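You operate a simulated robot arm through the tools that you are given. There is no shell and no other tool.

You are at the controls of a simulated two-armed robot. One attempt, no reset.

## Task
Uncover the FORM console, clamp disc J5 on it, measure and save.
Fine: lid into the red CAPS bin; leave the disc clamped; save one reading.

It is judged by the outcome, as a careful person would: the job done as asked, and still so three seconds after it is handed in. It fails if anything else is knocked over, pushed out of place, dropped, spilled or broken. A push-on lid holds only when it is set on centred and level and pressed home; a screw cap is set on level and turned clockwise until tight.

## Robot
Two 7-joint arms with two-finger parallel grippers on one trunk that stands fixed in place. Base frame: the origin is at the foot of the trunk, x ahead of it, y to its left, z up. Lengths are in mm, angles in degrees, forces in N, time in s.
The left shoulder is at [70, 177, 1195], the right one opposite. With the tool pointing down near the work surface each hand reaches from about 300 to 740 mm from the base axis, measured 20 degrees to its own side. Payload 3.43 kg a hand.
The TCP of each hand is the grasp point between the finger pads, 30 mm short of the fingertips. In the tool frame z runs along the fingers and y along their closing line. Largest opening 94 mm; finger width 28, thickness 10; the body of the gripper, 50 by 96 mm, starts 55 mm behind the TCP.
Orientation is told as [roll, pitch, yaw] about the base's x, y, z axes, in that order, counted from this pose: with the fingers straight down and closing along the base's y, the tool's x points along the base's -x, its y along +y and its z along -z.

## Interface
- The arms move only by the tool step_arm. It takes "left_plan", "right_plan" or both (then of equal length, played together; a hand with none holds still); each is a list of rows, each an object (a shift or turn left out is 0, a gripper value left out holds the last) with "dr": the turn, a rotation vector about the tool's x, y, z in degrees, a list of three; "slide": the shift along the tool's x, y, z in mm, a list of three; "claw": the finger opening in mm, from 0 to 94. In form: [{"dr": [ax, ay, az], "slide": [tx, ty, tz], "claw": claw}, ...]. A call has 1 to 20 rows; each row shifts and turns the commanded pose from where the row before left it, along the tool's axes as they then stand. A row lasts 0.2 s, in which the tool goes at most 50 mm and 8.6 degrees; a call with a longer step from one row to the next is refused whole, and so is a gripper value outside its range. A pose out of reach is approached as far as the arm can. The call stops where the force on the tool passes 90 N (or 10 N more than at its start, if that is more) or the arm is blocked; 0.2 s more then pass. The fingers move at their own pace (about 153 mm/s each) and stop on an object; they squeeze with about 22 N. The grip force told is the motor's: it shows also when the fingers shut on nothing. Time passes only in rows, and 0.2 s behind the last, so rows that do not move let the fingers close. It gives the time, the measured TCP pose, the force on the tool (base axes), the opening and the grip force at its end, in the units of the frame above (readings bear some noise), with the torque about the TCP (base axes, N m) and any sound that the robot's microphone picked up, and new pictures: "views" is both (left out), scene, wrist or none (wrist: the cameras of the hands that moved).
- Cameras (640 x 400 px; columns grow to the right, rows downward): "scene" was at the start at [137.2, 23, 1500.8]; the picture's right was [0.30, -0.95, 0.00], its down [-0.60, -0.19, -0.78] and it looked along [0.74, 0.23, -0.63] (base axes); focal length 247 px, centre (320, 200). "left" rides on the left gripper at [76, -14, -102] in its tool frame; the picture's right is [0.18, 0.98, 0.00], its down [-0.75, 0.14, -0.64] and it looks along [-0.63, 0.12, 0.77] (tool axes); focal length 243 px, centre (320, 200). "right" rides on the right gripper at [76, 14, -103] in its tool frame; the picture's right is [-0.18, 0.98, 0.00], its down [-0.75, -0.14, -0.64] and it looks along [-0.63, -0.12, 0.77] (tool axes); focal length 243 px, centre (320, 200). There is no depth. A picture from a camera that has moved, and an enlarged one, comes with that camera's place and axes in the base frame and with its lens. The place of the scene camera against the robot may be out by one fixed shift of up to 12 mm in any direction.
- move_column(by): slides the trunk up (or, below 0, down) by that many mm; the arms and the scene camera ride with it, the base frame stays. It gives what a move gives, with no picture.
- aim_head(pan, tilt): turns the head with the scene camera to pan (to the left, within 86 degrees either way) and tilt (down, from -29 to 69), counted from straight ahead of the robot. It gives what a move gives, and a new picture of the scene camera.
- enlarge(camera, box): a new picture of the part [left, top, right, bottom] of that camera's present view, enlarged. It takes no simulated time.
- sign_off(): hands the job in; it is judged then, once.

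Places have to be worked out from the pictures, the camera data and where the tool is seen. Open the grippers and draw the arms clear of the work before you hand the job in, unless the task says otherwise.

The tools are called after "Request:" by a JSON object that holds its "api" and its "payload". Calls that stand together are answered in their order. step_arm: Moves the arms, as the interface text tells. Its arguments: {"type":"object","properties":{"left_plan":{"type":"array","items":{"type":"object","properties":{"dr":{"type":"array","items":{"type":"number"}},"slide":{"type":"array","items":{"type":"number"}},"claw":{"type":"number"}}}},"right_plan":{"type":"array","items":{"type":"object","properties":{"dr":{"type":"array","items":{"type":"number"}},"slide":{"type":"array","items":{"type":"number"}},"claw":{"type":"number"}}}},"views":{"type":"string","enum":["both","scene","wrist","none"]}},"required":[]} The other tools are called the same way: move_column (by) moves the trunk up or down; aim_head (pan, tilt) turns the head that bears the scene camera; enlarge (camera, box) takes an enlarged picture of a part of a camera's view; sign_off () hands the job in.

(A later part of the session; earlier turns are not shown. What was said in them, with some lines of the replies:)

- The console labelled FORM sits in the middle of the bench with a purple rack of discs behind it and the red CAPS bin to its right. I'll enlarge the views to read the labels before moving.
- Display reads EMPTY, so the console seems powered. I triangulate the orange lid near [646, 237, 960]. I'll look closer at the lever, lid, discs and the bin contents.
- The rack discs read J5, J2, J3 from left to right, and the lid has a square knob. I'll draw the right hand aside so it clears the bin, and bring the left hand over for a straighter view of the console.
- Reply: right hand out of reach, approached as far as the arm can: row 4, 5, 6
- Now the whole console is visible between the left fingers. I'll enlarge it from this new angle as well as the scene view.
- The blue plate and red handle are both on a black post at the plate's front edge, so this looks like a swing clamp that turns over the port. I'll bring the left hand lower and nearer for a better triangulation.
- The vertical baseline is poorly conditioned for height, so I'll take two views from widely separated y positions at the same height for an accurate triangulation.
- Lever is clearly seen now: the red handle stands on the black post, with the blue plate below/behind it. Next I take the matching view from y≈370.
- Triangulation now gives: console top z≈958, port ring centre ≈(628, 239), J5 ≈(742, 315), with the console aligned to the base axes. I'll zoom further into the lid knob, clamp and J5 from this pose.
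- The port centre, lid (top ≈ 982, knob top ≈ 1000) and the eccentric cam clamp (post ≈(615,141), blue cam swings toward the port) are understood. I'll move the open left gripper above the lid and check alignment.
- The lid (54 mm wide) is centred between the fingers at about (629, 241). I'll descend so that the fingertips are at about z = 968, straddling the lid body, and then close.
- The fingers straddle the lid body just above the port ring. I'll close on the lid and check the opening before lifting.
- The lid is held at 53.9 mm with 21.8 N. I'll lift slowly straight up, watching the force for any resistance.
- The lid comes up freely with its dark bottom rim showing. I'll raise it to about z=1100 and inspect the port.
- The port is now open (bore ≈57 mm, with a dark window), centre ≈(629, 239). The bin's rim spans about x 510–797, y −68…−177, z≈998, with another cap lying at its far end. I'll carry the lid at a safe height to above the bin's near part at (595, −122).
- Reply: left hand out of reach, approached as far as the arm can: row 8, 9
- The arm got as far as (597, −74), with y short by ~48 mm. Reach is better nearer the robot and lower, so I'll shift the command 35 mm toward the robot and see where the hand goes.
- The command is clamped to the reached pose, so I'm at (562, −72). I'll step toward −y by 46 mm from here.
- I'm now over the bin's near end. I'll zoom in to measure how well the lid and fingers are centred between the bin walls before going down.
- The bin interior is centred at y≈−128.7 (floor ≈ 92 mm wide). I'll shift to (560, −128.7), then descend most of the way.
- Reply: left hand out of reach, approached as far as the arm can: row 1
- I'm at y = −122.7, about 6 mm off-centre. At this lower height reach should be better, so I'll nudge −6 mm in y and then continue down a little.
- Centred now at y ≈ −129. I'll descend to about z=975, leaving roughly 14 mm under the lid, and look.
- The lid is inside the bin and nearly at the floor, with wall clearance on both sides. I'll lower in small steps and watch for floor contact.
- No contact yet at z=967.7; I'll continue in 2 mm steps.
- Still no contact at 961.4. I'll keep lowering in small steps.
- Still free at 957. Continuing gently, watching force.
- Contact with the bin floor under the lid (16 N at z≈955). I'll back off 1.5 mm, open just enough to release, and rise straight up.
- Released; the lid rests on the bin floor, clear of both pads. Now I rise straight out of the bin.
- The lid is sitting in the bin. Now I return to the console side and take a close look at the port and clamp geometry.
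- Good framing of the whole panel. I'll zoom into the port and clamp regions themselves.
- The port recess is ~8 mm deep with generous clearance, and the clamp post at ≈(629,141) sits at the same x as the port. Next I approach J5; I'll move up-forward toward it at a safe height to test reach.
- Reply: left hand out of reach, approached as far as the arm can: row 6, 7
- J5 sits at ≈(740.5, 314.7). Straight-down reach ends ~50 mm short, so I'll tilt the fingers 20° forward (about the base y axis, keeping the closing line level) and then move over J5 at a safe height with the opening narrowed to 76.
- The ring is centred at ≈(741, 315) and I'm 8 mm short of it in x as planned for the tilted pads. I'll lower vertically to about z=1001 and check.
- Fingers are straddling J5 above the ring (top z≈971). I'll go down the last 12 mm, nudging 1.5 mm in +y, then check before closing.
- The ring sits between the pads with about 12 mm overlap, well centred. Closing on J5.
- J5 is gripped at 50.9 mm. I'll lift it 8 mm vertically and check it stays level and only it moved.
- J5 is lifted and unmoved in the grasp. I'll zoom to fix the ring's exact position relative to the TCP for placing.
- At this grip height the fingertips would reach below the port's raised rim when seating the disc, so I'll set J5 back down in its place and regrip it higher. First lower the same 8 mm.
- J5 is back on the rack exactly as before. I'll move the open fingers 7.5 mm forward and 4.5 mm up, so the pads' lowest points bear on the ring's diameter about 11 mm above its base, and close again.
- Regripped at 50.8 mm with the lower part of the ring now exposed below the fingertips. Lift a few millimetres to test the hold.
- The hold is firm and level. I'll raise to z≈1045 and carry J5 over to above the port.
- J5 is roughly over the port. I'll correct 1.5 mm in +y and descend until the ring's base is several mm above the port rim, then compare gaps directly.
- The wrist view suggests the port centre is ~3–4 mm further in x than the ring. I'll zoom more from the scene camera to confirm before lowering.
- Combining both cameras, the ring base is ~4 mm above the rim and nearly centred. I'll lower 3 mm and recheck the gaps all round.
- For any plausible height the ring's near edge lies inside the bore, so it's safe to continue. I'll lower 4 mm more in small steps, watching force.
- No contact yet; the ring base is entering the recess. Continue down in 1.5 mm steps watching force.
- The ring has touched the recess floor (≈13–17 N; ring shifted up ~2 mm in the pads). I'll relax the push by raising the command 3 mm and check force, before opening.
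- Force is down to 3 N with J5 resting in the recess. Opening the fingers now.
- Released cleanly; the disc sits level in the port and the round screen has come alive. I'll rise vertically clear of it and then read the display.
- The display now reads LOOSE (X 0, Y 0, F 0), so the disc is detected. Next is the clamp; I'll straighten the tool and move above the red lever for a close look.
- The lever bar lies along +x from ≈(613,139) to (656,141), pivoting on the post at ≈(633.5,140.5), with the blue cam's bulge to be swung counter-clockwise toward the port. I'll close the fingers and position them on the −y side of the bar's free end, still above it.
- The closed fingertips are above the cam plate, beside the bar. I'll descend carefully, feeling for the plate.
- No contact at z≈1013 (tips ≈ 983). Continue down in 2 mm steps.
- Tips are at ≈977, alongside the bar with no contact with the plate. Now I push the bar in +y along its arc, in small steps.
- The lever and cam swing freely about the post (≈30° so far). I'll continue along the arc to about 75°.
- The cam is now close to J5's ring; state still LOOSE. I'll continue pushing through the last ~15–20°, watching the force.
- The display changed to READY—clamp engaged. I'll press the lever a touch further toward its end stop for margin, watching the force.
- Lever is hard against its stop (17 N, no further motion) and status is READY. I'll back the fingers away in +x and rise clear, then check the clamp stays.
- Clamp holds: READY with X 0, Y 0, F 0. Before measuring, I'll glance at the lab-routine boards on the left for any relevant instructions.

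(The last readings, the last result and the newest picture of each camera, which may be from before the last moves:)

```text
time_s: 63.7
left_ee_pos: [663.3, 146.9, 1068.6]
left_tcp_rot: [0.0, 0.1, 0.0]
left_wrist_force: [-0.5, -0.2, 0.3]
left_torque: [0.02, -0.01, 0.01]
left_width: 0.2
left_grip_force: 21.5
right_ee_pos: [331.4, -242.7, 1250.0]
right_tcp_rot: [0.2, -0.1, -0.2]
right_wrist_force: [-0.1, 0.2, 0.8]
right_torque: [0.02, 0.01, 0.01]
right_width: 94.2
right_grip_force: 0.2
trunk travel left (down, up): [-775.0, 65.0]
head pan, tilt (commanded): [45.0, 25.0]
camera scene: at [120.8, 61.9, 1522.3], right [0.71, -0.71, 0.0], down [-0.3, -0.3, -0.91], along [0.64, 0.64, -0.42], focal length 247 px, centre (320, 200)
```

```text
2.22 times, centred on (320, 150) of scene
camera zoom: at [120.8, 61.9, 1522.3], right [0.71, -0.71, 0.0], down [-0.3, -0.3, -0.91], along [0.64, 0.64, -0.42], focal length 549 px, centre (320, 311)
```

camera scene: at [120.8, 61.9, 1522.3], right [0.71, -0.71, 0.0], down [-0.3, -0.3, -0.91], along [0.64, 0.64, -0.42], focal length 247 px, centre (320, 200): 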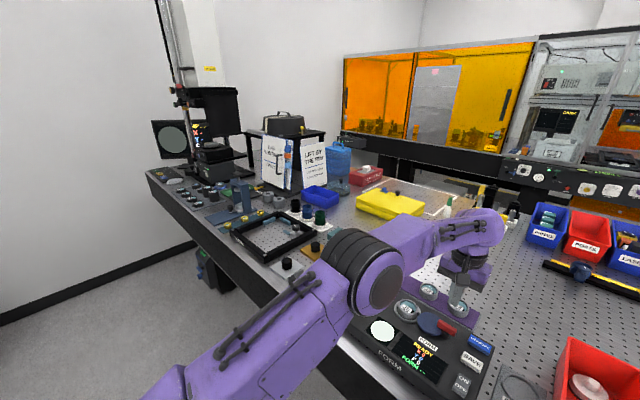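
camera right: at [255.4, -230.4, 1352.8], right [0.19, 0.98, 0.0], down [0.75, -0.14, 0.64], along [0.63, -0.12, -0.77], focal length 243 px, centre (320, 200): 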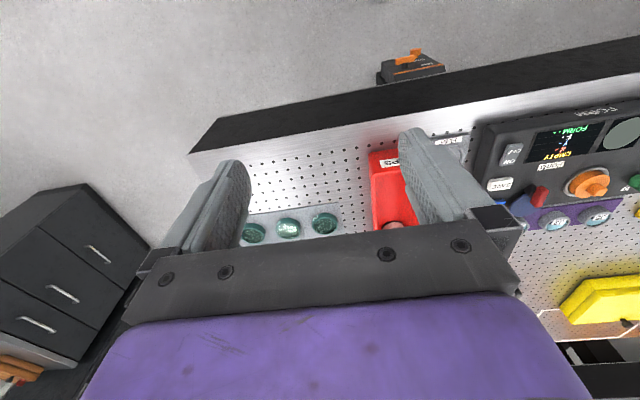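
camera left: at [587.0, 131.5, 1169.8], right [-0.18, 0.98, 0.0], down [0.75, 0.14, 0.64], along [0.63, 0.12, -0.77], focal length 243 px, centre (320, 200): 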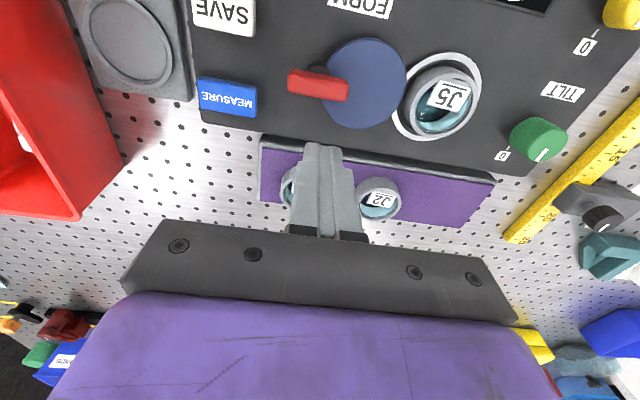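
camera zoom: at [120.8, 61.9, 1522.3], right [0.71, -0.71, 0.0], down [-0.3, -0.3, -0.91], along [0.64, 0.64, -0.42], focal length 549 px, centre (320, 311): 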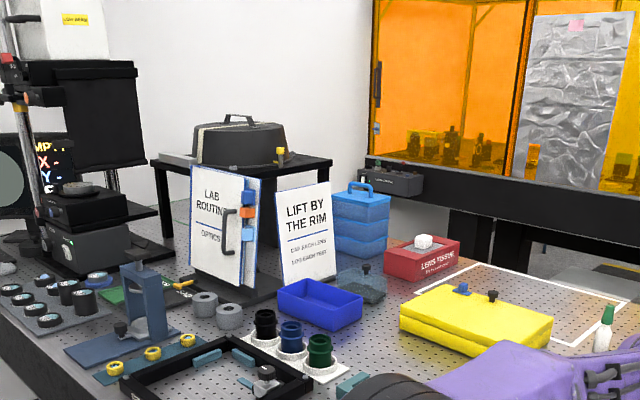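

The boards give only general rules (lift by the rim, cap each lens, log each test). I'll restore the head view and move the closed fingers above the MEASURE button at ≈(662, 71.5).

Request:
{"api": "aim_head", "payload": {"pan": 17.5, "tilt": 38.8}}

Request:
{"api": "step_arm", "payload": {"left_plan": [{"slide": [0.2, -37.5, 10]}, {"slide": [0.3, -37.4, 10]}, {"slide": [0, 0, 15]}, {}, {}], "views": "both"}}

Request:
{"api": "enlarge", "payload": {"camera": "left", "box": [240, 80, 400, 200]}}

Request:
{"api": "enlarge", "payload": {"camera": "scene", "box": [310, 195, 390, 255]}}

```text
time_s: 64.6
left_ee_pos: [662.0, 147.1, 1068.8]
left_tcp_rot: [0.0, 0.0, 0.0]
left_wrist_force: [0.6, 0.4, 0.1]
left_torque: [0.01, -0.01, 0.04]
left_width: 0.0
left_grip_force: 22.1
right_ee_pos: [331.6, -243.0, 1251.5]
right_tcp_rot: [0.1, -0.1, -0.2]
right_wrist_force: [-0.2, 0.2, 0.2]
right_torque: [0.02, 0.04, 0.01]
right_width: 93.8
right_grip_force: 0.0
trunk travel left (down, up): [-775.0, 65.0]
head pan, tilt (commanded): [17.5, 38.8]
camera scene: at [137.1, 22.8, 1500.9], right [0.3, -0.95, 0.0], down [-0.6, -0.19, -0.78], along [0.74, 0.24, -0.63], focal length 247 px, centre (320, 200)
```

scene: 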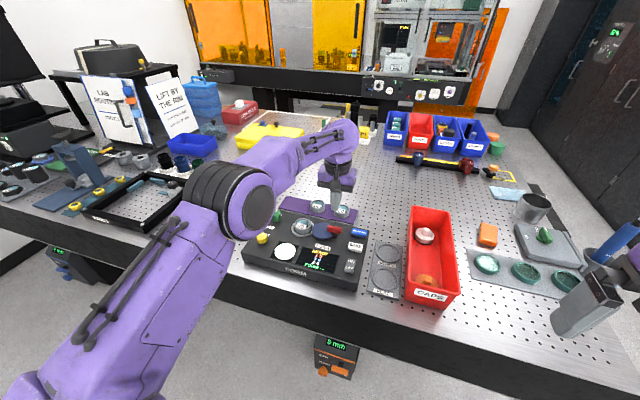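

```text
time_s: 65.8
left_ee_pos: [661.8, 72.1, 1030.9]
left_tcp_rot: [0.1, 0.1, 0.0]
left_wrist_force: [0.5, 0.0, -0.2]
left_torque: [-0.03, 0.03, -0.01]
left_width: 0.0
left_grip_force: 21.8
right_ee_pos: [332.4, -244.1, 1250.5]
right_tcp_rot: [0.0, -0.2, -0.3]
right_wrist_force: [-0.2, 0.4, 0.1]
right_torque: [0.03, -0.01, 0.01]
right_width: 94.1
right_grip_force: 0.0
trunk travel left (down, up): [-775.0, 65.0]
head pan, tilt (commanded): [17.5, 38.8]
camera scene: at [137.3, 22.0, 1500.8], right [0.3, -0.95, 0.0], down [-0.6, -0.19, -0.78], along [0.74, 0.23, -0.63], focal length 247 px, centre (320, 200)
camera left: at [586.6, 55.9, 1132.8], right [-0.18, 0.98, 0.0], down [0.75, 0.14, 0.64], along [0.63, 0.12, -0.77], focal length 243 px, centre (320, 200)
```

scene: 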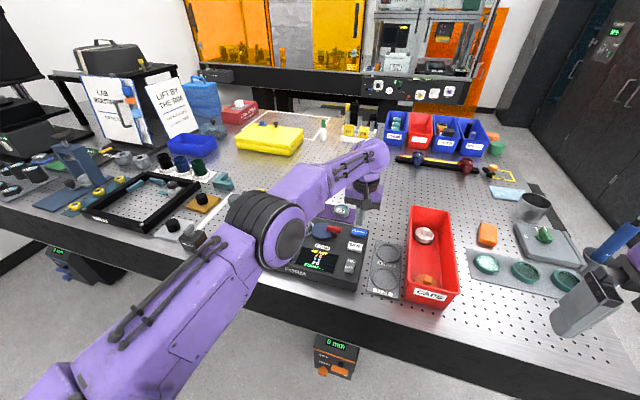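
left: 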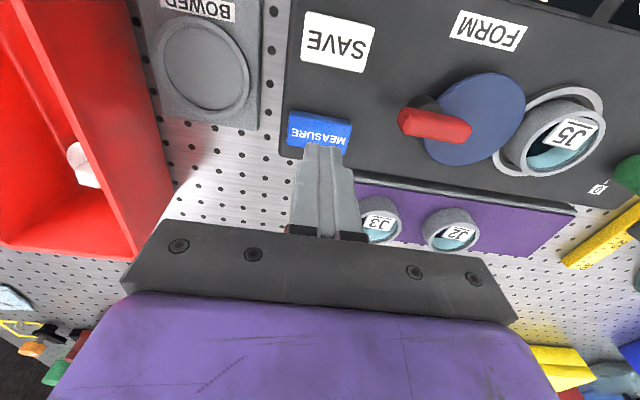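

```text
3.33 times, centred on (320, 140) of left
camera zoom: at [586.6, 55.9, 1132.8], right [-0.18, 0.98, 0.0], down [0.75, 0.14, 0.64], along [0.63, 0.12, -0.77], focal length 809 px, centre (320, 400)
```

zoom: 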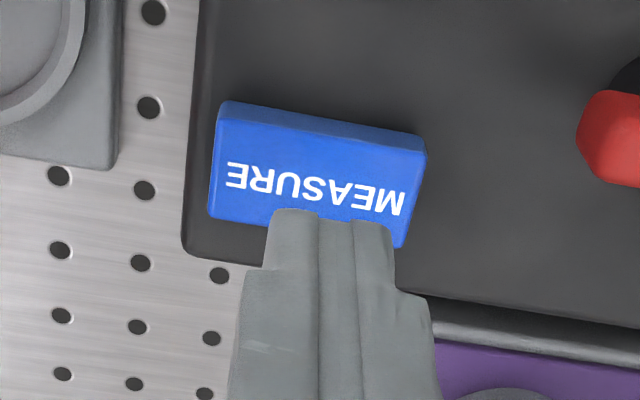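

```text
6.67 times, centred on (350, 225) of scene
camera zoom: at [137.3, 22.0, 1500.8], right [0.3, -0.95, 0.0], down [-0.6, -0.19, -0.78], along [0.74, 0.23, -0.63], focal length 1646 px, centre (120, 33)
```

zoom: 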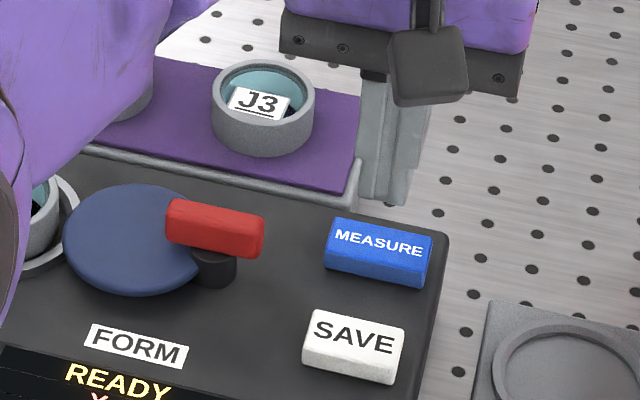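

Fingers are aligned with the MEASURE button. I'll descend to just above it, then press in small increments watching force and display.

Request:
{"api": "step_arm", "payload": {"left_plan": [{"slide": [0, -1, 10]}, {"slide": [0, 0, 10]}, {"slide": [0, 0, 4]}, {}], "views": "none"}}

Request:
{"api": "enlarge", "payload": {"camera": "scene", "box": [290, 195, 390, 275]}}

Request:
{"api": "enlarge", "payload": {"camera": "left", "box": [240, 80, 400, 200]}}

```text
time_s: 66.8
left_ee_pos: [663.0, 71.7, 1009.0]
left_tcp_rot: [0.0, 0.0, 0.0]
left_wrist_force: [0.7, 0.5, 0.4]
left_torque: [-0.03, 0.0, 0.01]
left_width: 0.0
left_grip_force: 21.7
right_ee_pos: [331.2, -243.2, 1250.4]
right_tcp_rot: [0.1, -0.1, -0.1]
right_wrist_force: [0.7, 0.2, 0.8]
right_torque: [0.04, 0.01, -0.04]
right_width: 94.1
right_grip_force: 0.1
trunk travel left (down, up): [-775.0, 65.0]
head pan, tilt (commanded): [17.5, 38.8]
```

```text
5.00 times, centred on (340, 235) of scene
camera zoom: at [137.2, 22.4, 1500.8], right [0.3, -0.95, 0.0], down [-0.6, -0.19, -0.78], along [0.74, 0.23, -0.63], focal length 1235 px, centre (220, 25)
```

zoom: 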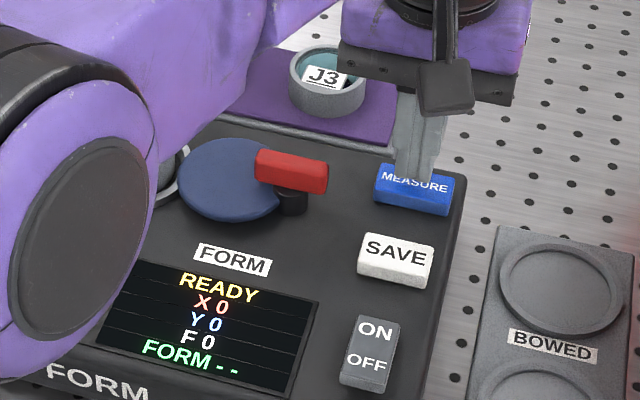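

```text
3.33 times, centred on (320, 140) of left
camera zoom: at [586.4, 56.2, 1109.5], right [-0.18, 0.98, 0.0], down [0.75, 0.14, 0.64], along [0.63, 0.12, -0.77], focal length 809 px, centre (320, 400)
```

zoom: 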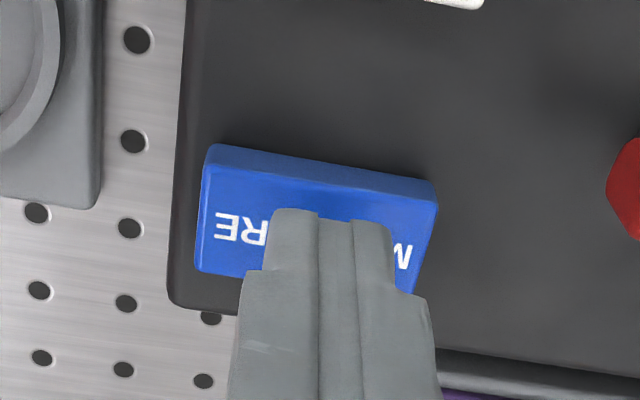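

The fingertips are just above the button. Pressing down in 2 mm increments.

Request:
{"api": "step_arm", "payload": {"left_plan": [{"slide": [0, 0, 2]}, {"slide": [0, 0, 2]}, {}], "views": "none"}}

Request:
{"api": "step_arm", "payload": {"left_plan": [{"slide": [0, 0, 2]}, {}], "views": "none"}}

Request:
{"api": "enlarge", "payload": {"camera": "scene", "box": [290, 195, 390, 275]}}

```text
time_s: 67.6
left_ee_pos: [662.4, 72.0, 1005.5]
left_tcp_rot: [0.0, -0.1, 0.0]
left_wrist_force: [0.1, 0.2, -0.2]
left_torque: [0.01, 0.01, -0.01]
left_width: 0.0
left_grip_force: 22.0
right_ee_pos: [333.1, -244.1, 1251.0]
right_tcp_rot: [0.1, -0.1, -0.2]
right_wrist_force: [0.2, 0.6, -0.2]
right_torque: [0.0, -0.01, 0.01]
right_width: 94.1
right_grip_force: 0.1
trunk travel left (down, up): [-775.0, 65.0]
head pan, tilt (commanded): [17.5, 38.8]
```

```text
time_s: 68.2
left_ee_pos: [661.4, 72.0, 1002.7]
left_tcp_rot: [0.0, 0.1, 0.0]
left_wrist_force: [0.7, -0.4, 1.0]
left_torque: [0.01, 0.0, 0.0]
left_width: 0.1
left_grip_force: 21.8
right_ee_pos: [332.2, -242.0, 1249.6]
right_tcp_rot: [0.1, 0.0, -0.1]
right_wrist_force: [-0.8, -0.4, 0.0]
right_torque: [0.0, 0.02, -0.01]
right_width: 93.9
right_grip_force: 0.0
trunk travel left (down, up): [-775.0, 65.0]
head pan, tilt (commanded): [17.5, 38.8]
```

```text
5.00 times, centred on (340, 235) of scene
camera zoom: at [137.2, 22.6, 1500.8], right [0.3, -0.95, 0.0], down [-0.6, -0.19, -0.78], along [0.74, 0.23, -0.63], focal length 1235 px, centre (220, 25)
```

zoom: 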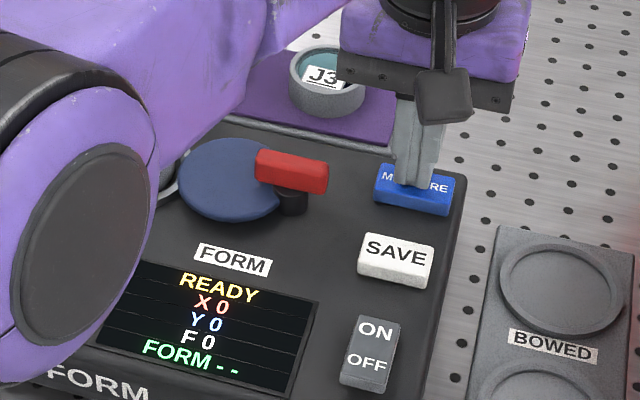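

No contact yet at z≈1002.7. Continuing down 1.5 mm at a time.

Request:
{"api": "step_arm", "payload": {"left_plan": [{"slide": [0, 0, 1.5]}, {}], "views": "none"}}

Request:
{"api": "step_arm", "payload": {"left_plan": [{"slide": [0, 0, 1.5]}, {}], "views": "none"}}

Request:
{"api": "enlarge", "payload": {"camera": "scene", "box": [290, 195, 390, 275]}}

```text
time_s: 68.8
left_ee_pos: [662.0, 71.7, 1000.7]
left_tcp_rot: [-0.1, -0.1, 0.0]
left_wrist_force: [-0.2, 0.8, -0.3]
left_torque: [0.01, 0.01, 0.0]
left_width: 0.1
left_grip_force: 21.4
right_ee_pos: [332.1, -242.8, 1250.2]
right_tcp_rot: [0.1, -0.1, -0.2]
right_wrist_force: [0.6, -0.1, 0.2]
right_torque: [-0.01, -0.02, 0.01]
right_width: 94.0
right_grip_force: 0.1
trunk travel left (down, up): [-775.0, 65.0]
head pan, tilt (commanded): [17.5, 38.8]
```

```text
time_s: 69.4
left_ee_pos: [662.2, 70.7, 999.2]
left_tcp_rot: [0.0, 0.1, -0.1]
left_wrist_force: [-0.4, -0.3, -0.1]
left_torque: [0.02, 0.02, 0.05]
left_width: 0.0
left_grip_force: 21.8
right_ee_pos: [332.4, -242.8, 1249.7]
right_tcp_rot: [0.1, 0.0, -0.3]
right_wrist_force: [0.2, -0.1, 0.0]
right_torque: [-0.01, 0.04, 0.01]
right_width: 93.8
right_grip_force: 0.0
trunk travel left (down, up): [-775.0, 65.0]
head pan, tilt (commanded): [17.5, 38.8]
```

```text
5.00 times, centred on (340, 235) of scene
camera zoom: at [137.2, 22.6, 1500.8], right [0.3, -0.95, 0.0], down [-0.6, -0.19, -0.78], along [0.74, 0.23, -0.63], focal length 1235 px, centre (220, 25)
```

zoom: 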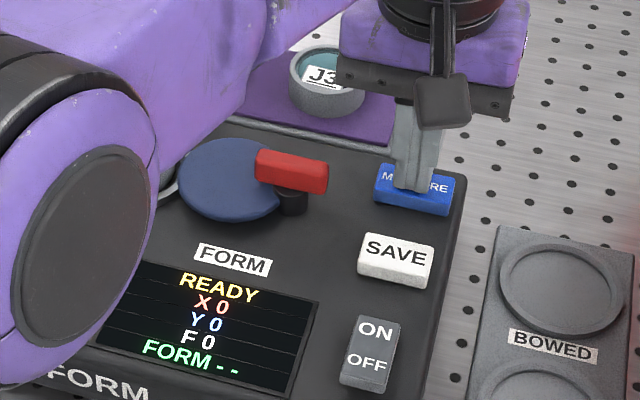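

Still free at 999. Continue with 1.5 mm steps.

Request:
{"api": "step_arm", "payload": {"left_plan": [{"slide": [0, 0, 1.5]}, {}], "views": "none"}}

Request:
{"api": "step_arm", "payload": {"left_plan": [{"slide": [0, 0, 1.5]}, {}], "views": "none"}}

Request:
{"api": "enlarge", "payload": {"camera": "scene", "box": [290, 195, 390, 275]}}

```text
time_s: 70.0
left_ee_pos: [661.9, 72.0, 997.9]
left_tcp_rot: [-0.1, 0.0, 0.1]
left_wrist_force: [0.5, 0.3, 0.8]
left_torque: [0.02, -0.01, 0.02]
left_width: 0.1
left_grip_force: 21.5
right_ee_pos: [331.7, -244.1, 1250.8]
right_tcp_rot: [0.1, -0.1, -0.2]
right_wrist_force: [-0.4, -0.9, 0.4]
right_torque: [-0.02, 0.0, -0.01]
right_width: 94.1
right_grip_force: 0.2
trunk travel left (down, up): [-775.0, 65.0]
head pan, tilt (commanded): [17.5, 38.8]
```

```text
time_s: 70.6
left_ee_pos: [661.1, 72.1, 996.1]
left_tcp_rot: [-0.1, 0.1, 0.0]
left_wrist_force: [0.0, -0.9, 0.8]
left_torque: [-0.04, -0.02, 0.0]
left_width: 0.2
left_grip_force: 21.7
right_ee_pos: [331.5, -243.1, 1251.3]
right_tcp_rot: [0.1, -0.1, -0.2]
right_wrist_force: [-0.6, 0.7, -0.3]
right_torque: [0.01, -0.01, -0.02]
right_width: 94.0
right_grip_force: 0.1
trunk travel left (down, up): [-775.0, 65.0]
head pan, tilt (commanded): [17.5, 38.8]
```

```text
5.00 times, centred on (340, 235) of scene
camera zoom: at [137.0, 22.5, 1500.8], right [0.3, -0.95, 0.0], down [-0.6, -0.19, -0.78], along [0.74, 0.23, -0.63], focal length 1235 px, centre (220, 25)
```

zoom: 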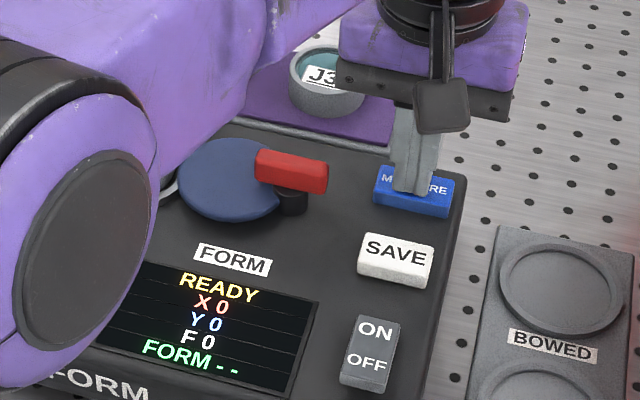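

Still no reaction at 996; continuing.

Request:
{"api": "step_arm", "payload": {"left_plan": [{"slide": [0, 0, 1.5]}, {}], "views": "none"}}

Request:
{"api": "step_arm", "payload": {"left_plan": [{"slide": [0, 0, 1.5]}, {}], "views": "none"}}

Request:
{"api": "enlarge", "payload": {"camera": "scene", "box": [290, 195, 390, 275]}}

```text
time_s: 71.2
left_ee_pos: [663.1, 71.8, 995.8]
left_tcp_rot: [0.0, 0.0, -0.1]
left_wrist_force: [0.8, -1.0, 1.8]
left_torque: [-0.03, 0.02, 0.0]
left_width: 0.0
left_grip_force: 22.2
right_ee_pos: [331.7, -243.2, 1251.1]
right_tcp_rot: [0.1, -0.1, -0.3]
right_wrist_force: [0.0, 0.7, -0.3]
right_torque: [-0.03, 0.01, 0.02]
right_width: 94.0
right_grip_force: 0.0
trunk travel left (down, up): [-775.0, 65.0]
head pan, tilt (commanded): [17.5, 38.8]
```

```text
time_s: 71.8
left_ee_pos: [661.2, 71.9, 993.6]
left_tcp_rot: [0.1, 0.0, 0.0]
left_wrist_force: [2.3, 0.1, 2.4]
left_torque: [0.04, -0.04, 0.01]
left_width: 0.0
left_grip_force: 21.8
right_ee_pos: [332.3, -242.7, 1249.9]
right_tcp_rot: [0.1, -0.1, -0.2]
right_wrist_force: [0.6, -1.0, 0.1]
right_torque: [0.03, 0.01, 0.0]
right_width: 94.1
right_grip_force: 0.0
trunk travel left (down, up): [-775.0, 65.0]
head pan, tilt (commanded): [17.5, 38.8]
heard: click
```

```text
5.00 times, centred on (340, 235) of scene
camera zoom: at [137.1, 22.5, 1500.8], right [0.3, -0.95, 0.0], down [-0.6, -0.19, -0.78], along [0.74, 0.23, -0.63], focal length 1235 px, centre (220, 25)
```

zoom: 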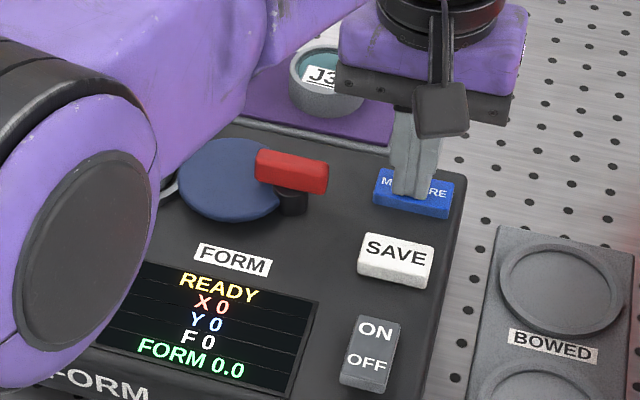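

A click was heard and the display now shows FORM 0.0 — the measurement has been taken. I'll lift off the button and check the display and round screen.

Request:
{"api": "step_arm", "payload": {"left_plan": [{"slide": [0, 0, -6]}, {"slide": [0, 0, -20]}, {"slide": [0, 0, -30]}, {"slide": [0, 0, -30]}, {}, {}], "views": "both"}}

Request:
{"api": "enlarge", "payload": {"camera": "scene", "box": [250, 195, 374, 285]}}

Request:
{"api": "enlarge", "payload": {"camera": "left", "box": [260, 0, 640, 200]}}

```text
time_s: 73.2
left_ee_pos: [662.2, 70.3, 1077.5]
left_tcp_rot: [0.0, 0.0, 0.0]
left_wrist_force: [-0.2, -0.2, -0.5]
left_torque: [0.0, 0.0, 0.0]
left_width: 0.0
left_grip_force: 22.0
right_ee_pos: [332.4, -243.2, 1251.7]
right_tcp_rot: [0.1, -0.1, -0.2]
right_wrist_force: [-0.1, 0.4, -0.2]
right_torque: [0.01, -0.01, 0.01]
right_width: 94.0
right_grip_force: 0.1
trunk travel left (down, up): [-775.0, 65.0]
head pan, tilt (commanded): [17.5, 38.8]
camera scene: at [137.2, 22.6, 1500.8], right [0.3, -0.95, 0.0], down [-0.6, -0.19, -0.78], along [0.74, 0.23, -0.63], focal length 247 px, centre (320, 200)
camera left: at [587.2, 55.6, 1179.1], right [-0.18, 0.98, 0.0], down [0.75, 0.14, 0.64], along [0.63, 0.12, -0.77], focal length 243 px, centre (320, 200)
```

scene: 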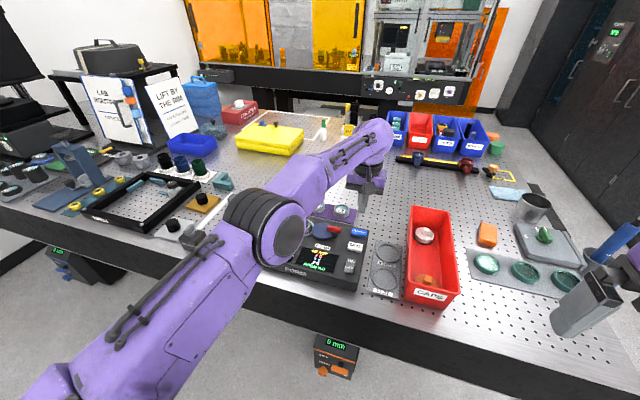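
left: 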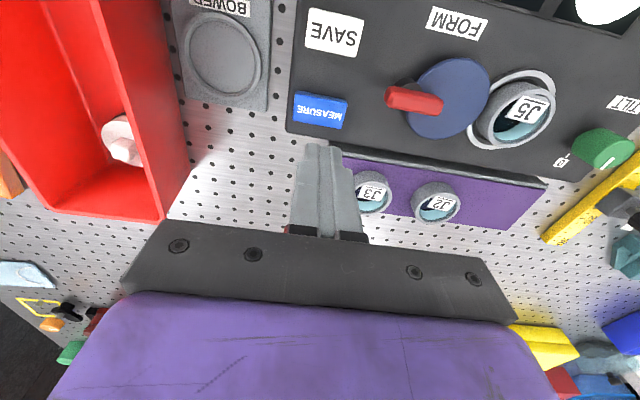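

```text
4.44 times, centred on (312, 240) of scene
camera zoom: at [137.2, 22.6, 1500.8], right [0.3, -0.95, 0.0], down [-0.6, -0.19, -0.78], along [0.74, 0.23, -0.63], focal length 1098 px, centre (356, 22)
```

zoom: 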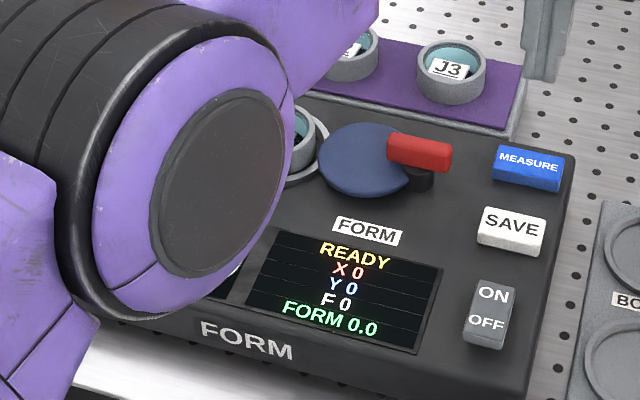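

```text
1.68 times, centred on (450, 100) of left
camera zoom: at [587.2, 55.6, 1179.1], right [-0.18, 0.98, 0.0], down [0.75, 0.14, 0.64], along [0.63, 0.12, -0.77], focal length 409 px, centre (101, 368)
```

zoom: 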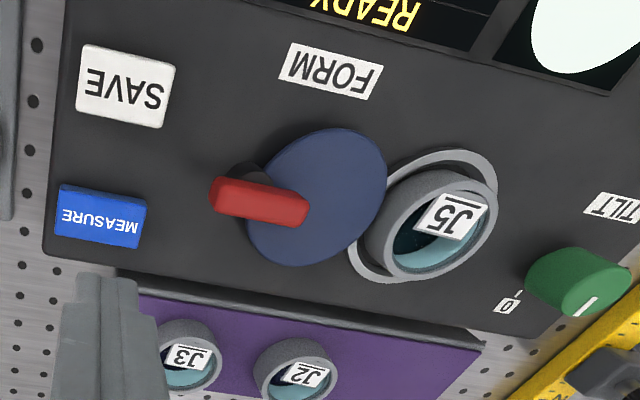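

FORM 0.0 is displayed with status READY and both tilt knobs at 0, a uniform null field. Now I move the fingers to above the SAVE button at ≈(604.5, 71.5).

Request:
{"api": "step_arm", "payload": {"left_plan": [{"slide": [28.75, 0.3, 10]}, {"slide": [28.75, 0.2, 15]}, {"slide": [0, 0, 15]}, {}, {}], "views": "wrist"}}

Request:
{"api": "enlarge", "payload": {"camera": "left", "box": [240, 80, 400, 200]}}

Request:
{"api": "enlarge", "payload": {"camera": "scene", "box": [290, 195, 390, 275]}}

```text
time_s: 74.4
left_ee_pos: [604.2, 70.8, 1038.2]
left_tcp_rot: [0.0, 0.0, 0.0]
left_wrist_force: [0.2, 0.2, 0.0]
left_torque: [-0.01, -0.01, 0.05]
left_width: 0.0
left_grip_force: 21.7
right_ee_pos: [330.9, -243.0, 1251.4]
right_tcp_rot: [0.1, -0.1, -0.1]
right_wrist_force: [0.1, 0.6, -0.6]
right_torque: [0.01, -0.01, -0.03]
right_width: 94.0
right_grip_force: 0.0
trunk travel left (down, up): [-775.0, 65.0]
head pan, tilt (commanded): [17.5, 38.8]
camera left: at [529.0, 56.7, 1139.8], right [-0.18, 0.98, 0.0], down [0.75, 0.14, 0.64], along [0.63, 0.12, -0.77], focal length 243 px, centre (320, 200)
```

left: 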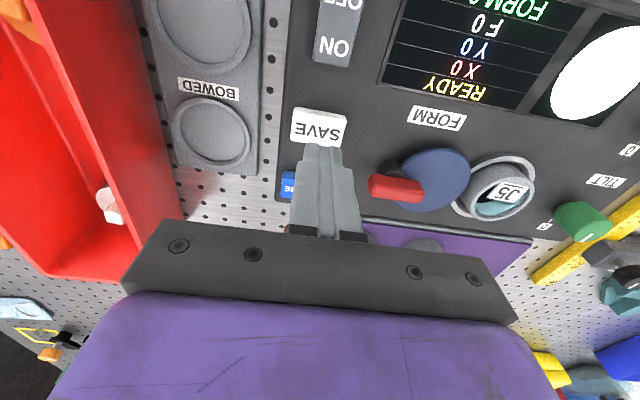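

```text
3.33 times, centred on (320, 140) of left
camera zoom: at [529.0, 56.7, 1139.8], right [-0.18, 0.98, 0.0], down [0.75, 0.14, 0.64], along [0.63, 0.12, -0.77], focal length 809 px, centre (320, 400)
```

zoom: 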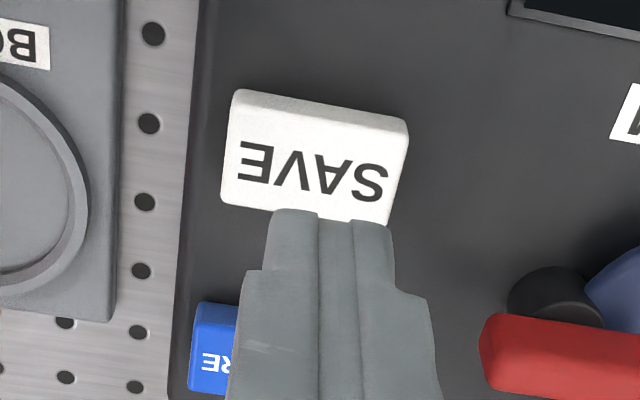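

```text
5.00 times, centred on (340, 235) of scene
camera zoom: at [136.6, 22.6, 1500.9], right [0.3, -0.95, 0.0], down [-0.6, -0.19, -0.78], along [0.74, 0.23, -0.63], focal length 1235 px, centre (220, 25)
```

zoom: 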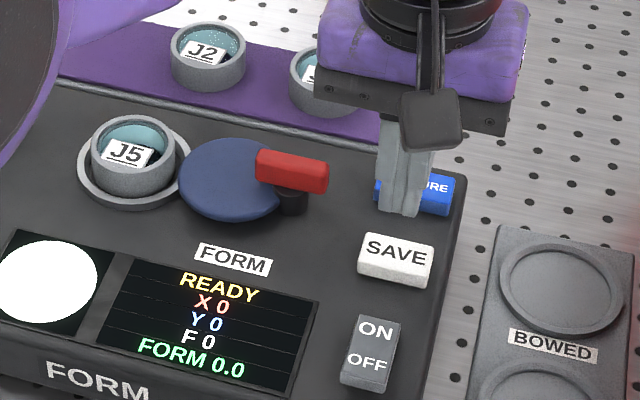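

Aligned over SAVE. I'll descend to just above the button, then press in small steps.

Request:
{"api": "step_arm", "payload": {"left_plan": [{"slide": [-0.5, -0.5, 14]}, {"slide": [0, 0, 14]}, {"slide": [0, 0, 8]}, {}], "views": "none"}}

Request:
{"api": "enlarge", "payload": {"camera": "scene", "box": [290, 195, 390, 275]}}

Request:
{"api": "enlarge", "payload": {"camera": "left", "box": [240, 80, 400, 200]}}

```text
time_s: 75.4
left_ee_pos: [605.7, 71.4, 1003.2]
left_tcp_rot: [0.1, 0.0, -0.1]
left_wrist_force: [0.5, -0.6, 0.0]
left_torque: [0.02, -0.02, -0.03]
left_width: 0.1
left_grip_force: 21.7
right_ee_pos: [330.7, -242.4, 1251.3]
right_tcp_rot: [0.1, -0.1, -0.2]
right_wrist_force: [-0.3, 0.3, -0.5]
right_torque: [-0.01, 0.01, 0.0]
right_width: 94.1
right_grip_force: 0.0
trunk travel left (down, up): [-775.0, 65.0]
head pan, tilt (commanded): [17.5, 38.8]
```

```text
5.00 times, centred on (340, 235) of scene
camera zoom: at [137.0, 22.6, 1500.8], right [0.3, -0.95, 0.0], down [-0.6, -0.19, -0.78], along [0.74, 0.23, -0.63], focal length 1235 px, centre (220, 25)
```

zoom: 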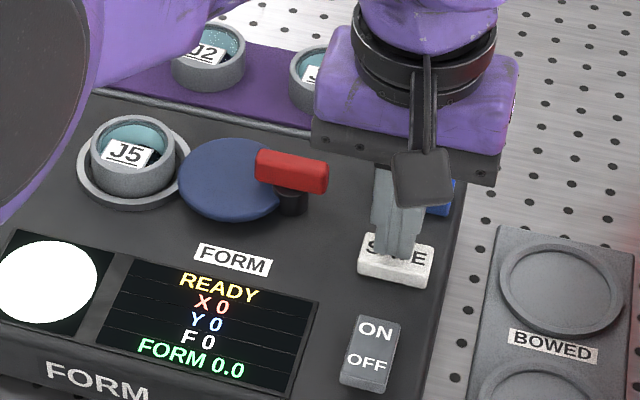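

```text
3.33 times, centred on (320, 140) of left
camera zoom: at [529.6, 56.5, 1104.7], right [-0.18, 0.98, 0.0], down [0.75, 0.14, 0.64], along [0.63, 0.12, -0.77], focal length 809 px, centre (320, 400)
```

zoom: 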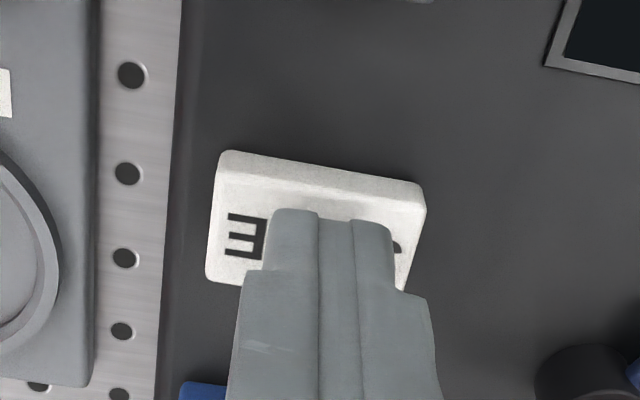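

Tips are centred over SAVE. Pressing down slowly, expecting a click near z≈993.

Request:
{"api": "step_arm", "payload": {"left_plan": [{"slide": [0, 0, 2]}, {"slide": [0, 0, 2]}, {"slide": [0, 0, 1.5]}, {}], "views": "none"}}

Request:
{"api": "step_arm", "payload": {"left_plan": [{"slide": [0, 0, 1.5]}, {}], "views": "none"}}

Request:
{"api": "enlarge", "payload": {"camera": "scene", "box": [290, 195, 390, 275]}}

```text
time_s: 76.4
left_ee_pos: [605.9, 72.1, 998.8]
left_tcp_rot: [0.0, 0.0, 0.0]
left_wrist_force: [0.4, 0.3, -0.3]
left_torque: [0.0, -0.02, -0.01]
left_width: 0.1
left_grip_force: 21.8
right_ee_pos: [331.7, -243.2, 1250.3]
right_tcp_rot: [0.2, -0.1, -0.2]
right_wrist_force: [0.9, 0.6, 0.1]
right_torque: [-0.01, 0.02, 0.0]
right_width: 94.0
right_grip_force: 0.1
trunk travel left (down, up): [-775.0, 65.0]
head pan, tilt (commanded): [17.5, 38.8]
```

```text
time_s: 77.0
left_ee_pos: [605.0, 70.7, 997.2]
left_tcp_rot: [0.0, 0.0, 0.0]
left_wrist_force: [0.0, 0.0, 0.4]
left_torque: [0.01, 0.0, -0.01]
left_width: 0.1
left_grip_force: 21.9
right_ee_pos: [332.3, -242.8, 1249.6]
right_tcp_rot: [0.1, 0.0, -0.2]
right_wrist_force: [0.0, 0.0, 0.0]
right_torque: [0.01, -0.01, -0.02]
right_width: 94.1
right_grip_force: 0.0
trunk travel left (down, up): [-775.0, 65.0]
head pan, tilt (commanded): [17.5, 38.8]
```

```text
5.00 times, centred on (340, 235) of scene
camera zoom: at [137.2, 22.6, 1500.8], right [0.3, -0.95, 0.0], down [-0.6, -0.19, -0.78], along [0.74, 0.23, -0.63], focal length 1235 px, centre (220, 25)
```

zoom: 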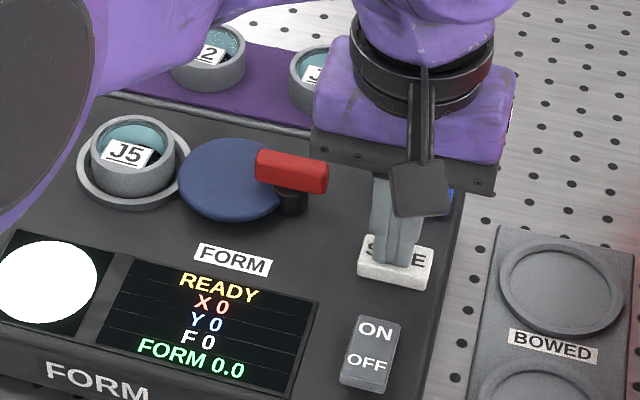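

No contact at 997 yet. One 1.5 mm step at a time from here.

Request:
{"api": "step_arm", "payload": {"left_plan": [{"slide": [0, 0, 1.5]}, {}], "views": "none"}}

Request:
{"api": "step_arm", "payload": {"left_plan": [{"slide": [0, 0, 1.2]}, {}], "views": "none"}}

Request:
{"api": "enlarge", "payload": {"camera": "scene", "box": [290, 195, 390, 275]}}

```text
time_s: 77.6
left_ee_pos: [605.0, 72.4, 996.4]
left_tcp_rot: [0.1, -0.1, 0.0]
left_wrist_force: [0.9, -0.9, 1.4]
left_torque: [0.0, 0.0, 0.02]
left_width: 0.1
left_grip_force: 22.1
right_ee_pos: [330.7, -242.6, 1249.8]
right_tcp_rot: [0.1, -0.2, -0.2]
right_wrist_force: [0.0, -0.4, 0.0]
right_torque: [0.01, -0.04, 0.03]
right_width: 94.0
right_grip_force: 0.0
trunk travel left (down, up): [-775.0, 65.0]
head pan, tilt (commanded): [17.5, 38.8]
heard: click
```

```text
time_s: 78.2
left_ee_pos: [604.4, 71.2, 993.0]
left_tcp_rot: [-0.1, 0.1, 0.0]
left_wrist_force: [0.6, 1.3, 2.5]
left_torque: [0.09, 0.01, 0.0]
left_width: 0.0
left_grip_force: 22.0
right_ee_pos: [331.7, -242.8, 1250.4]
right_tcp_rot: [0.1, -0.1, -0.2]
right_wrist_force: [0.1, 1.1, 0.0]
right_torque: [-0.01, 0.05, -0.01]
right_width: 93.9
right_grip_force: 0.0
trunk travel left (down, up): [-775.0, 65.0]
head pan, tilt (commanded): [17.5, 38.8]
```

```text
5.00 times, centred on (340, 235) of scene
camera zoom: at [136.9, 22.8, 1500.8], right [0.3, -0.95, 0.0], down [-0.6, -0.19, -0.78], along [0.74, 0.23, -0.63], focal length 1235 px, centre (220, 25)
```

zoom: 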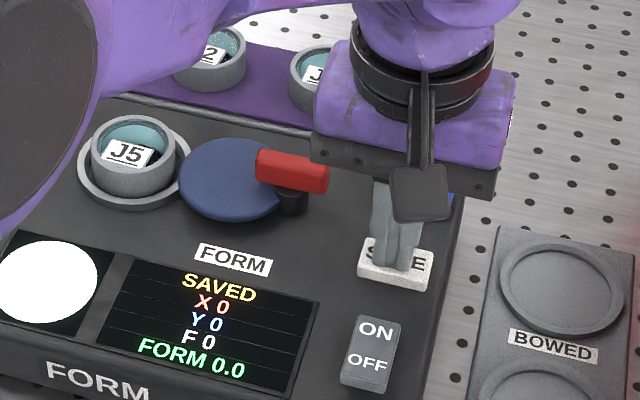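

The display shows SAVED after a single click. I'll lift straight up off the button and confirm.

Request:
{"api": "step_arm", "payload": {"left_plan": [{"slide": [0, 0, -6]}, {"slide": [0, 0, -25]}, {"slide": [0, 0, -40]}, {"slide": [0, 0, -40]}, {"slide": [0, 0, -40]}, {}], "views": "scene"}}

Request:
{"api": "enlarge", "payload": {"camera": "scene", "box": [250, 195, 374, 285]}}

```text
time_s: 79.6
left_ee_pos: [605.8, 73.8, 1147.1]
left_tcp_rot: [0.0, 0.0, -0.1]
left_wrist_force: [-0.6, 0.5, 0.1]
left_torque: [-0.01, -0.01, 0.02]
left_width: 0.0
left_grip_force: 22.1
right_ee_pos: [332.0, -241.8, 1250.4]
right_tcp_rot: [0.1, -0.1, -0.1]
right_wrist_force: [-0.5, -0.3, 0.0]
right_torque: [-0.02, 0.03, 0.0]
right_width: 94.2
right_grip_force: 0.1
trunk travel left (down, up): [-775.0, 65.0]
head pan, tilt (commanded): [17.5, 38.8]
camera scene: at [137.7, 22.7, 1500.8], right [0.3, -0.95, 0.0], down [-0.6, -0.19, -0.78], along [0.74, 0.23, -0.63], focal length 247 px, centre (320, 200)
```

scene: 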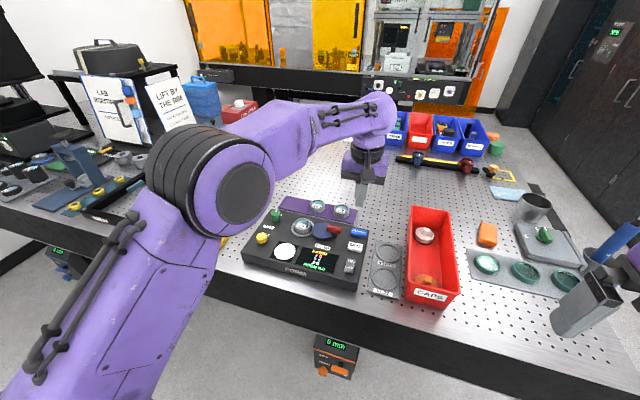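

```text
4.44 times, centred on (312, 240) of scene
camera zoom: at [137.7, 22.7, 1500.8], right [0.3, -0.95, 0.0], down [-0.6, -0.19, -0.78], along [0.74, 0.23, -0.63], focal length 1098 px, centre (356, 22)
```

zoom: 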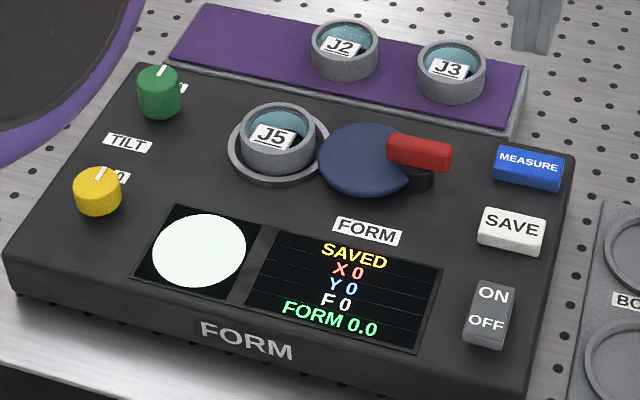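

SAVED with J5 clamped, and the rest of the panel is undisturbed. I'll open the left gripper and retract the arm to its starting position, clear of the work.

Request:
{"api": "step_arm", "payload": {"left_plan": [{"slide": [10, 10, -35]}, {"slide": [16, 31, -23]}, {"slide": [16, 35, -22], "claw": 94}, {"slide": [18, 36, -22]}, {"slide": [18, 36, -22]}, {"slide": [18, 36, -22]}, {"slide": [18, 36, -22]}, {"slide": [16, 36, -20]}, {}, {}], "views": "both"}}

Request:
{"api": "enlarge", "payload": {"camera": "scene", "box": [230, 180, 390, 300]}}

Request:
{"api": "enlarge", "payload": {"camera": "scene", "box": [360, 190, 600, 320]}}

```text
time_s: 81.8
left_ee_pos: [475.4, 325.0, 1334.5]
left_tcp_rot: [0.2, 0.0, -0.1]
left_wrist_force: [0.2, -0.1, -0.6]
left_torque: [0.03, 0.03, 0.0]
left_width: 94.2
left_grip_force: 0.0
right_ee_pos: [330.8, -244.9, 1249.4]
right_tcp_rot: [0.1, -0.2, -0.3]
right_wrist_force: [0.4, -0.2, -0.2]
right_torque: [0.01, 0.04, 0.0]
right_width: 94.1
right_grip_force: 0.1
trunk travel left (down, up): [-775.0, 65.0]
head pan, tilt (commanded): [17.5, 38.8]
camera scene: at [137.2, 20.0, 1500.9], right [0.3, -0.95, 0.0], down [-0.6, -0.19, -0.78], along [0.74, 0.24, -0.63], focal length 247 px, centre (320, 200)
camera left: at [399.7, 308.7, 1435.4], right [-0.18, 0.98, 0.0], down [0.75, 0.14, 0.64], along [0.63, 0.12, -0.77], focal length 243 px, centre (320, 200)
```

scene: 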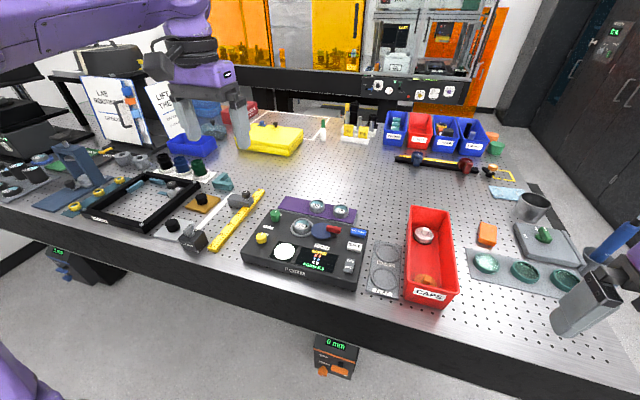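
left: 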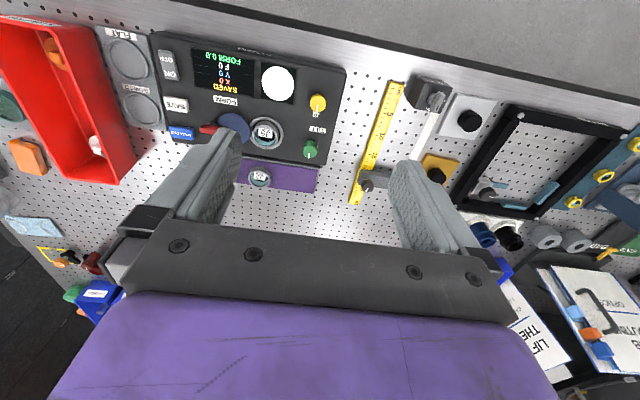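

```text
3.33 times, centred on (310, 240) of scene
camera zoom: at [137.2, 20.0, 1500.9], right [0.3, -0.95, 0.0], down [-0.6, -0.19, -0.78], along [0.74, 0.24, -0.63], focal length 823 px, centre (353, 67)
```

zoom: 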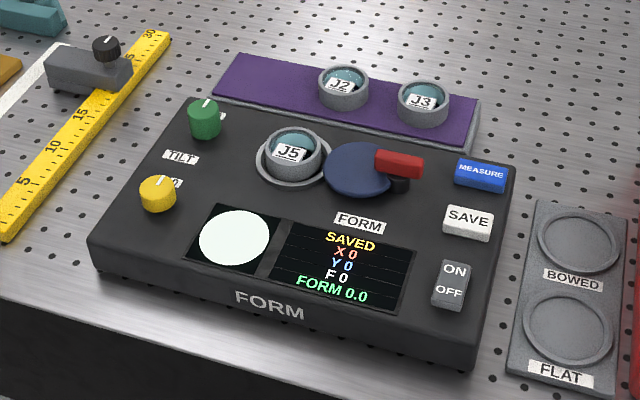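

```text
2.67 times, centred on (480, 255) of scene
camera zoom: at [137.2, 20.0, 1500.9], right [0.3, -0.95, 0.0], down [-0.6, -0.19, -0.78], along [0.74, 0.24, -0.63], focal length 658 px, centre (-107, 53)
```

zoom: 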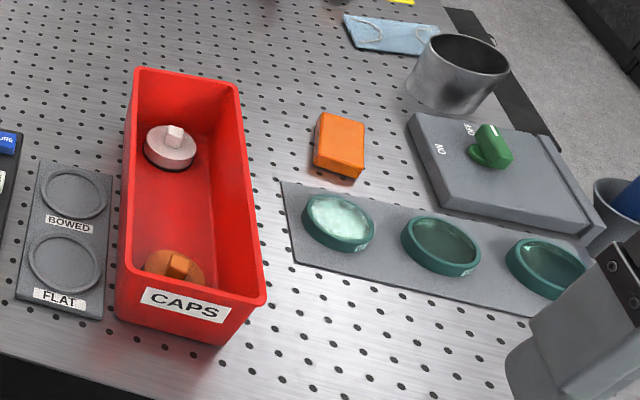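

The final check looks good:
- **Lid:** in the red CAPS bin.
- **Disc J5:** clamped in the port, with the lever at its stop.
- **Console:** shows SAVED with FORM 0.0.
- **Surroundings:** everything else is in place.
- **Arms:** both grippers are open and clear of the work.

I'm handing the job in.

Request:
{"api": "sign_off", "payload": {}}

```text
The job is handed in.
```

The FORM console is uncovered, disc J5 is clamped on it, and one reading is saved. The job is handed in.

- **Lid:** it sits on the floor of the red CAPS bin, beside the cap that was already there.
- **Disc J5:** it rests in the port with the clamp lever turned to its stop. I left it clamped.
- **Reading:** the console went from LOOSE to READY after clamping. MEASURE, pressed once, gave FORM 0.0, with X, Y and F all at 0. SAVE, pressed once, brought up SAVED.
- **Tilt knobs:** I left both at their 0 marks. The round screen was evenly white, with no fringe pattern, so 0.0 looked consistent with a flat disc. I had no other way to check the value.
- **Surroundings:** discs J2 and J3, the rack and the rest of the bench look undisturbed in the last pictures. Both grippers are open and drawn clear.

J5 was set back on its rack once and regripped higher, so the fingertips would clear the port rim.
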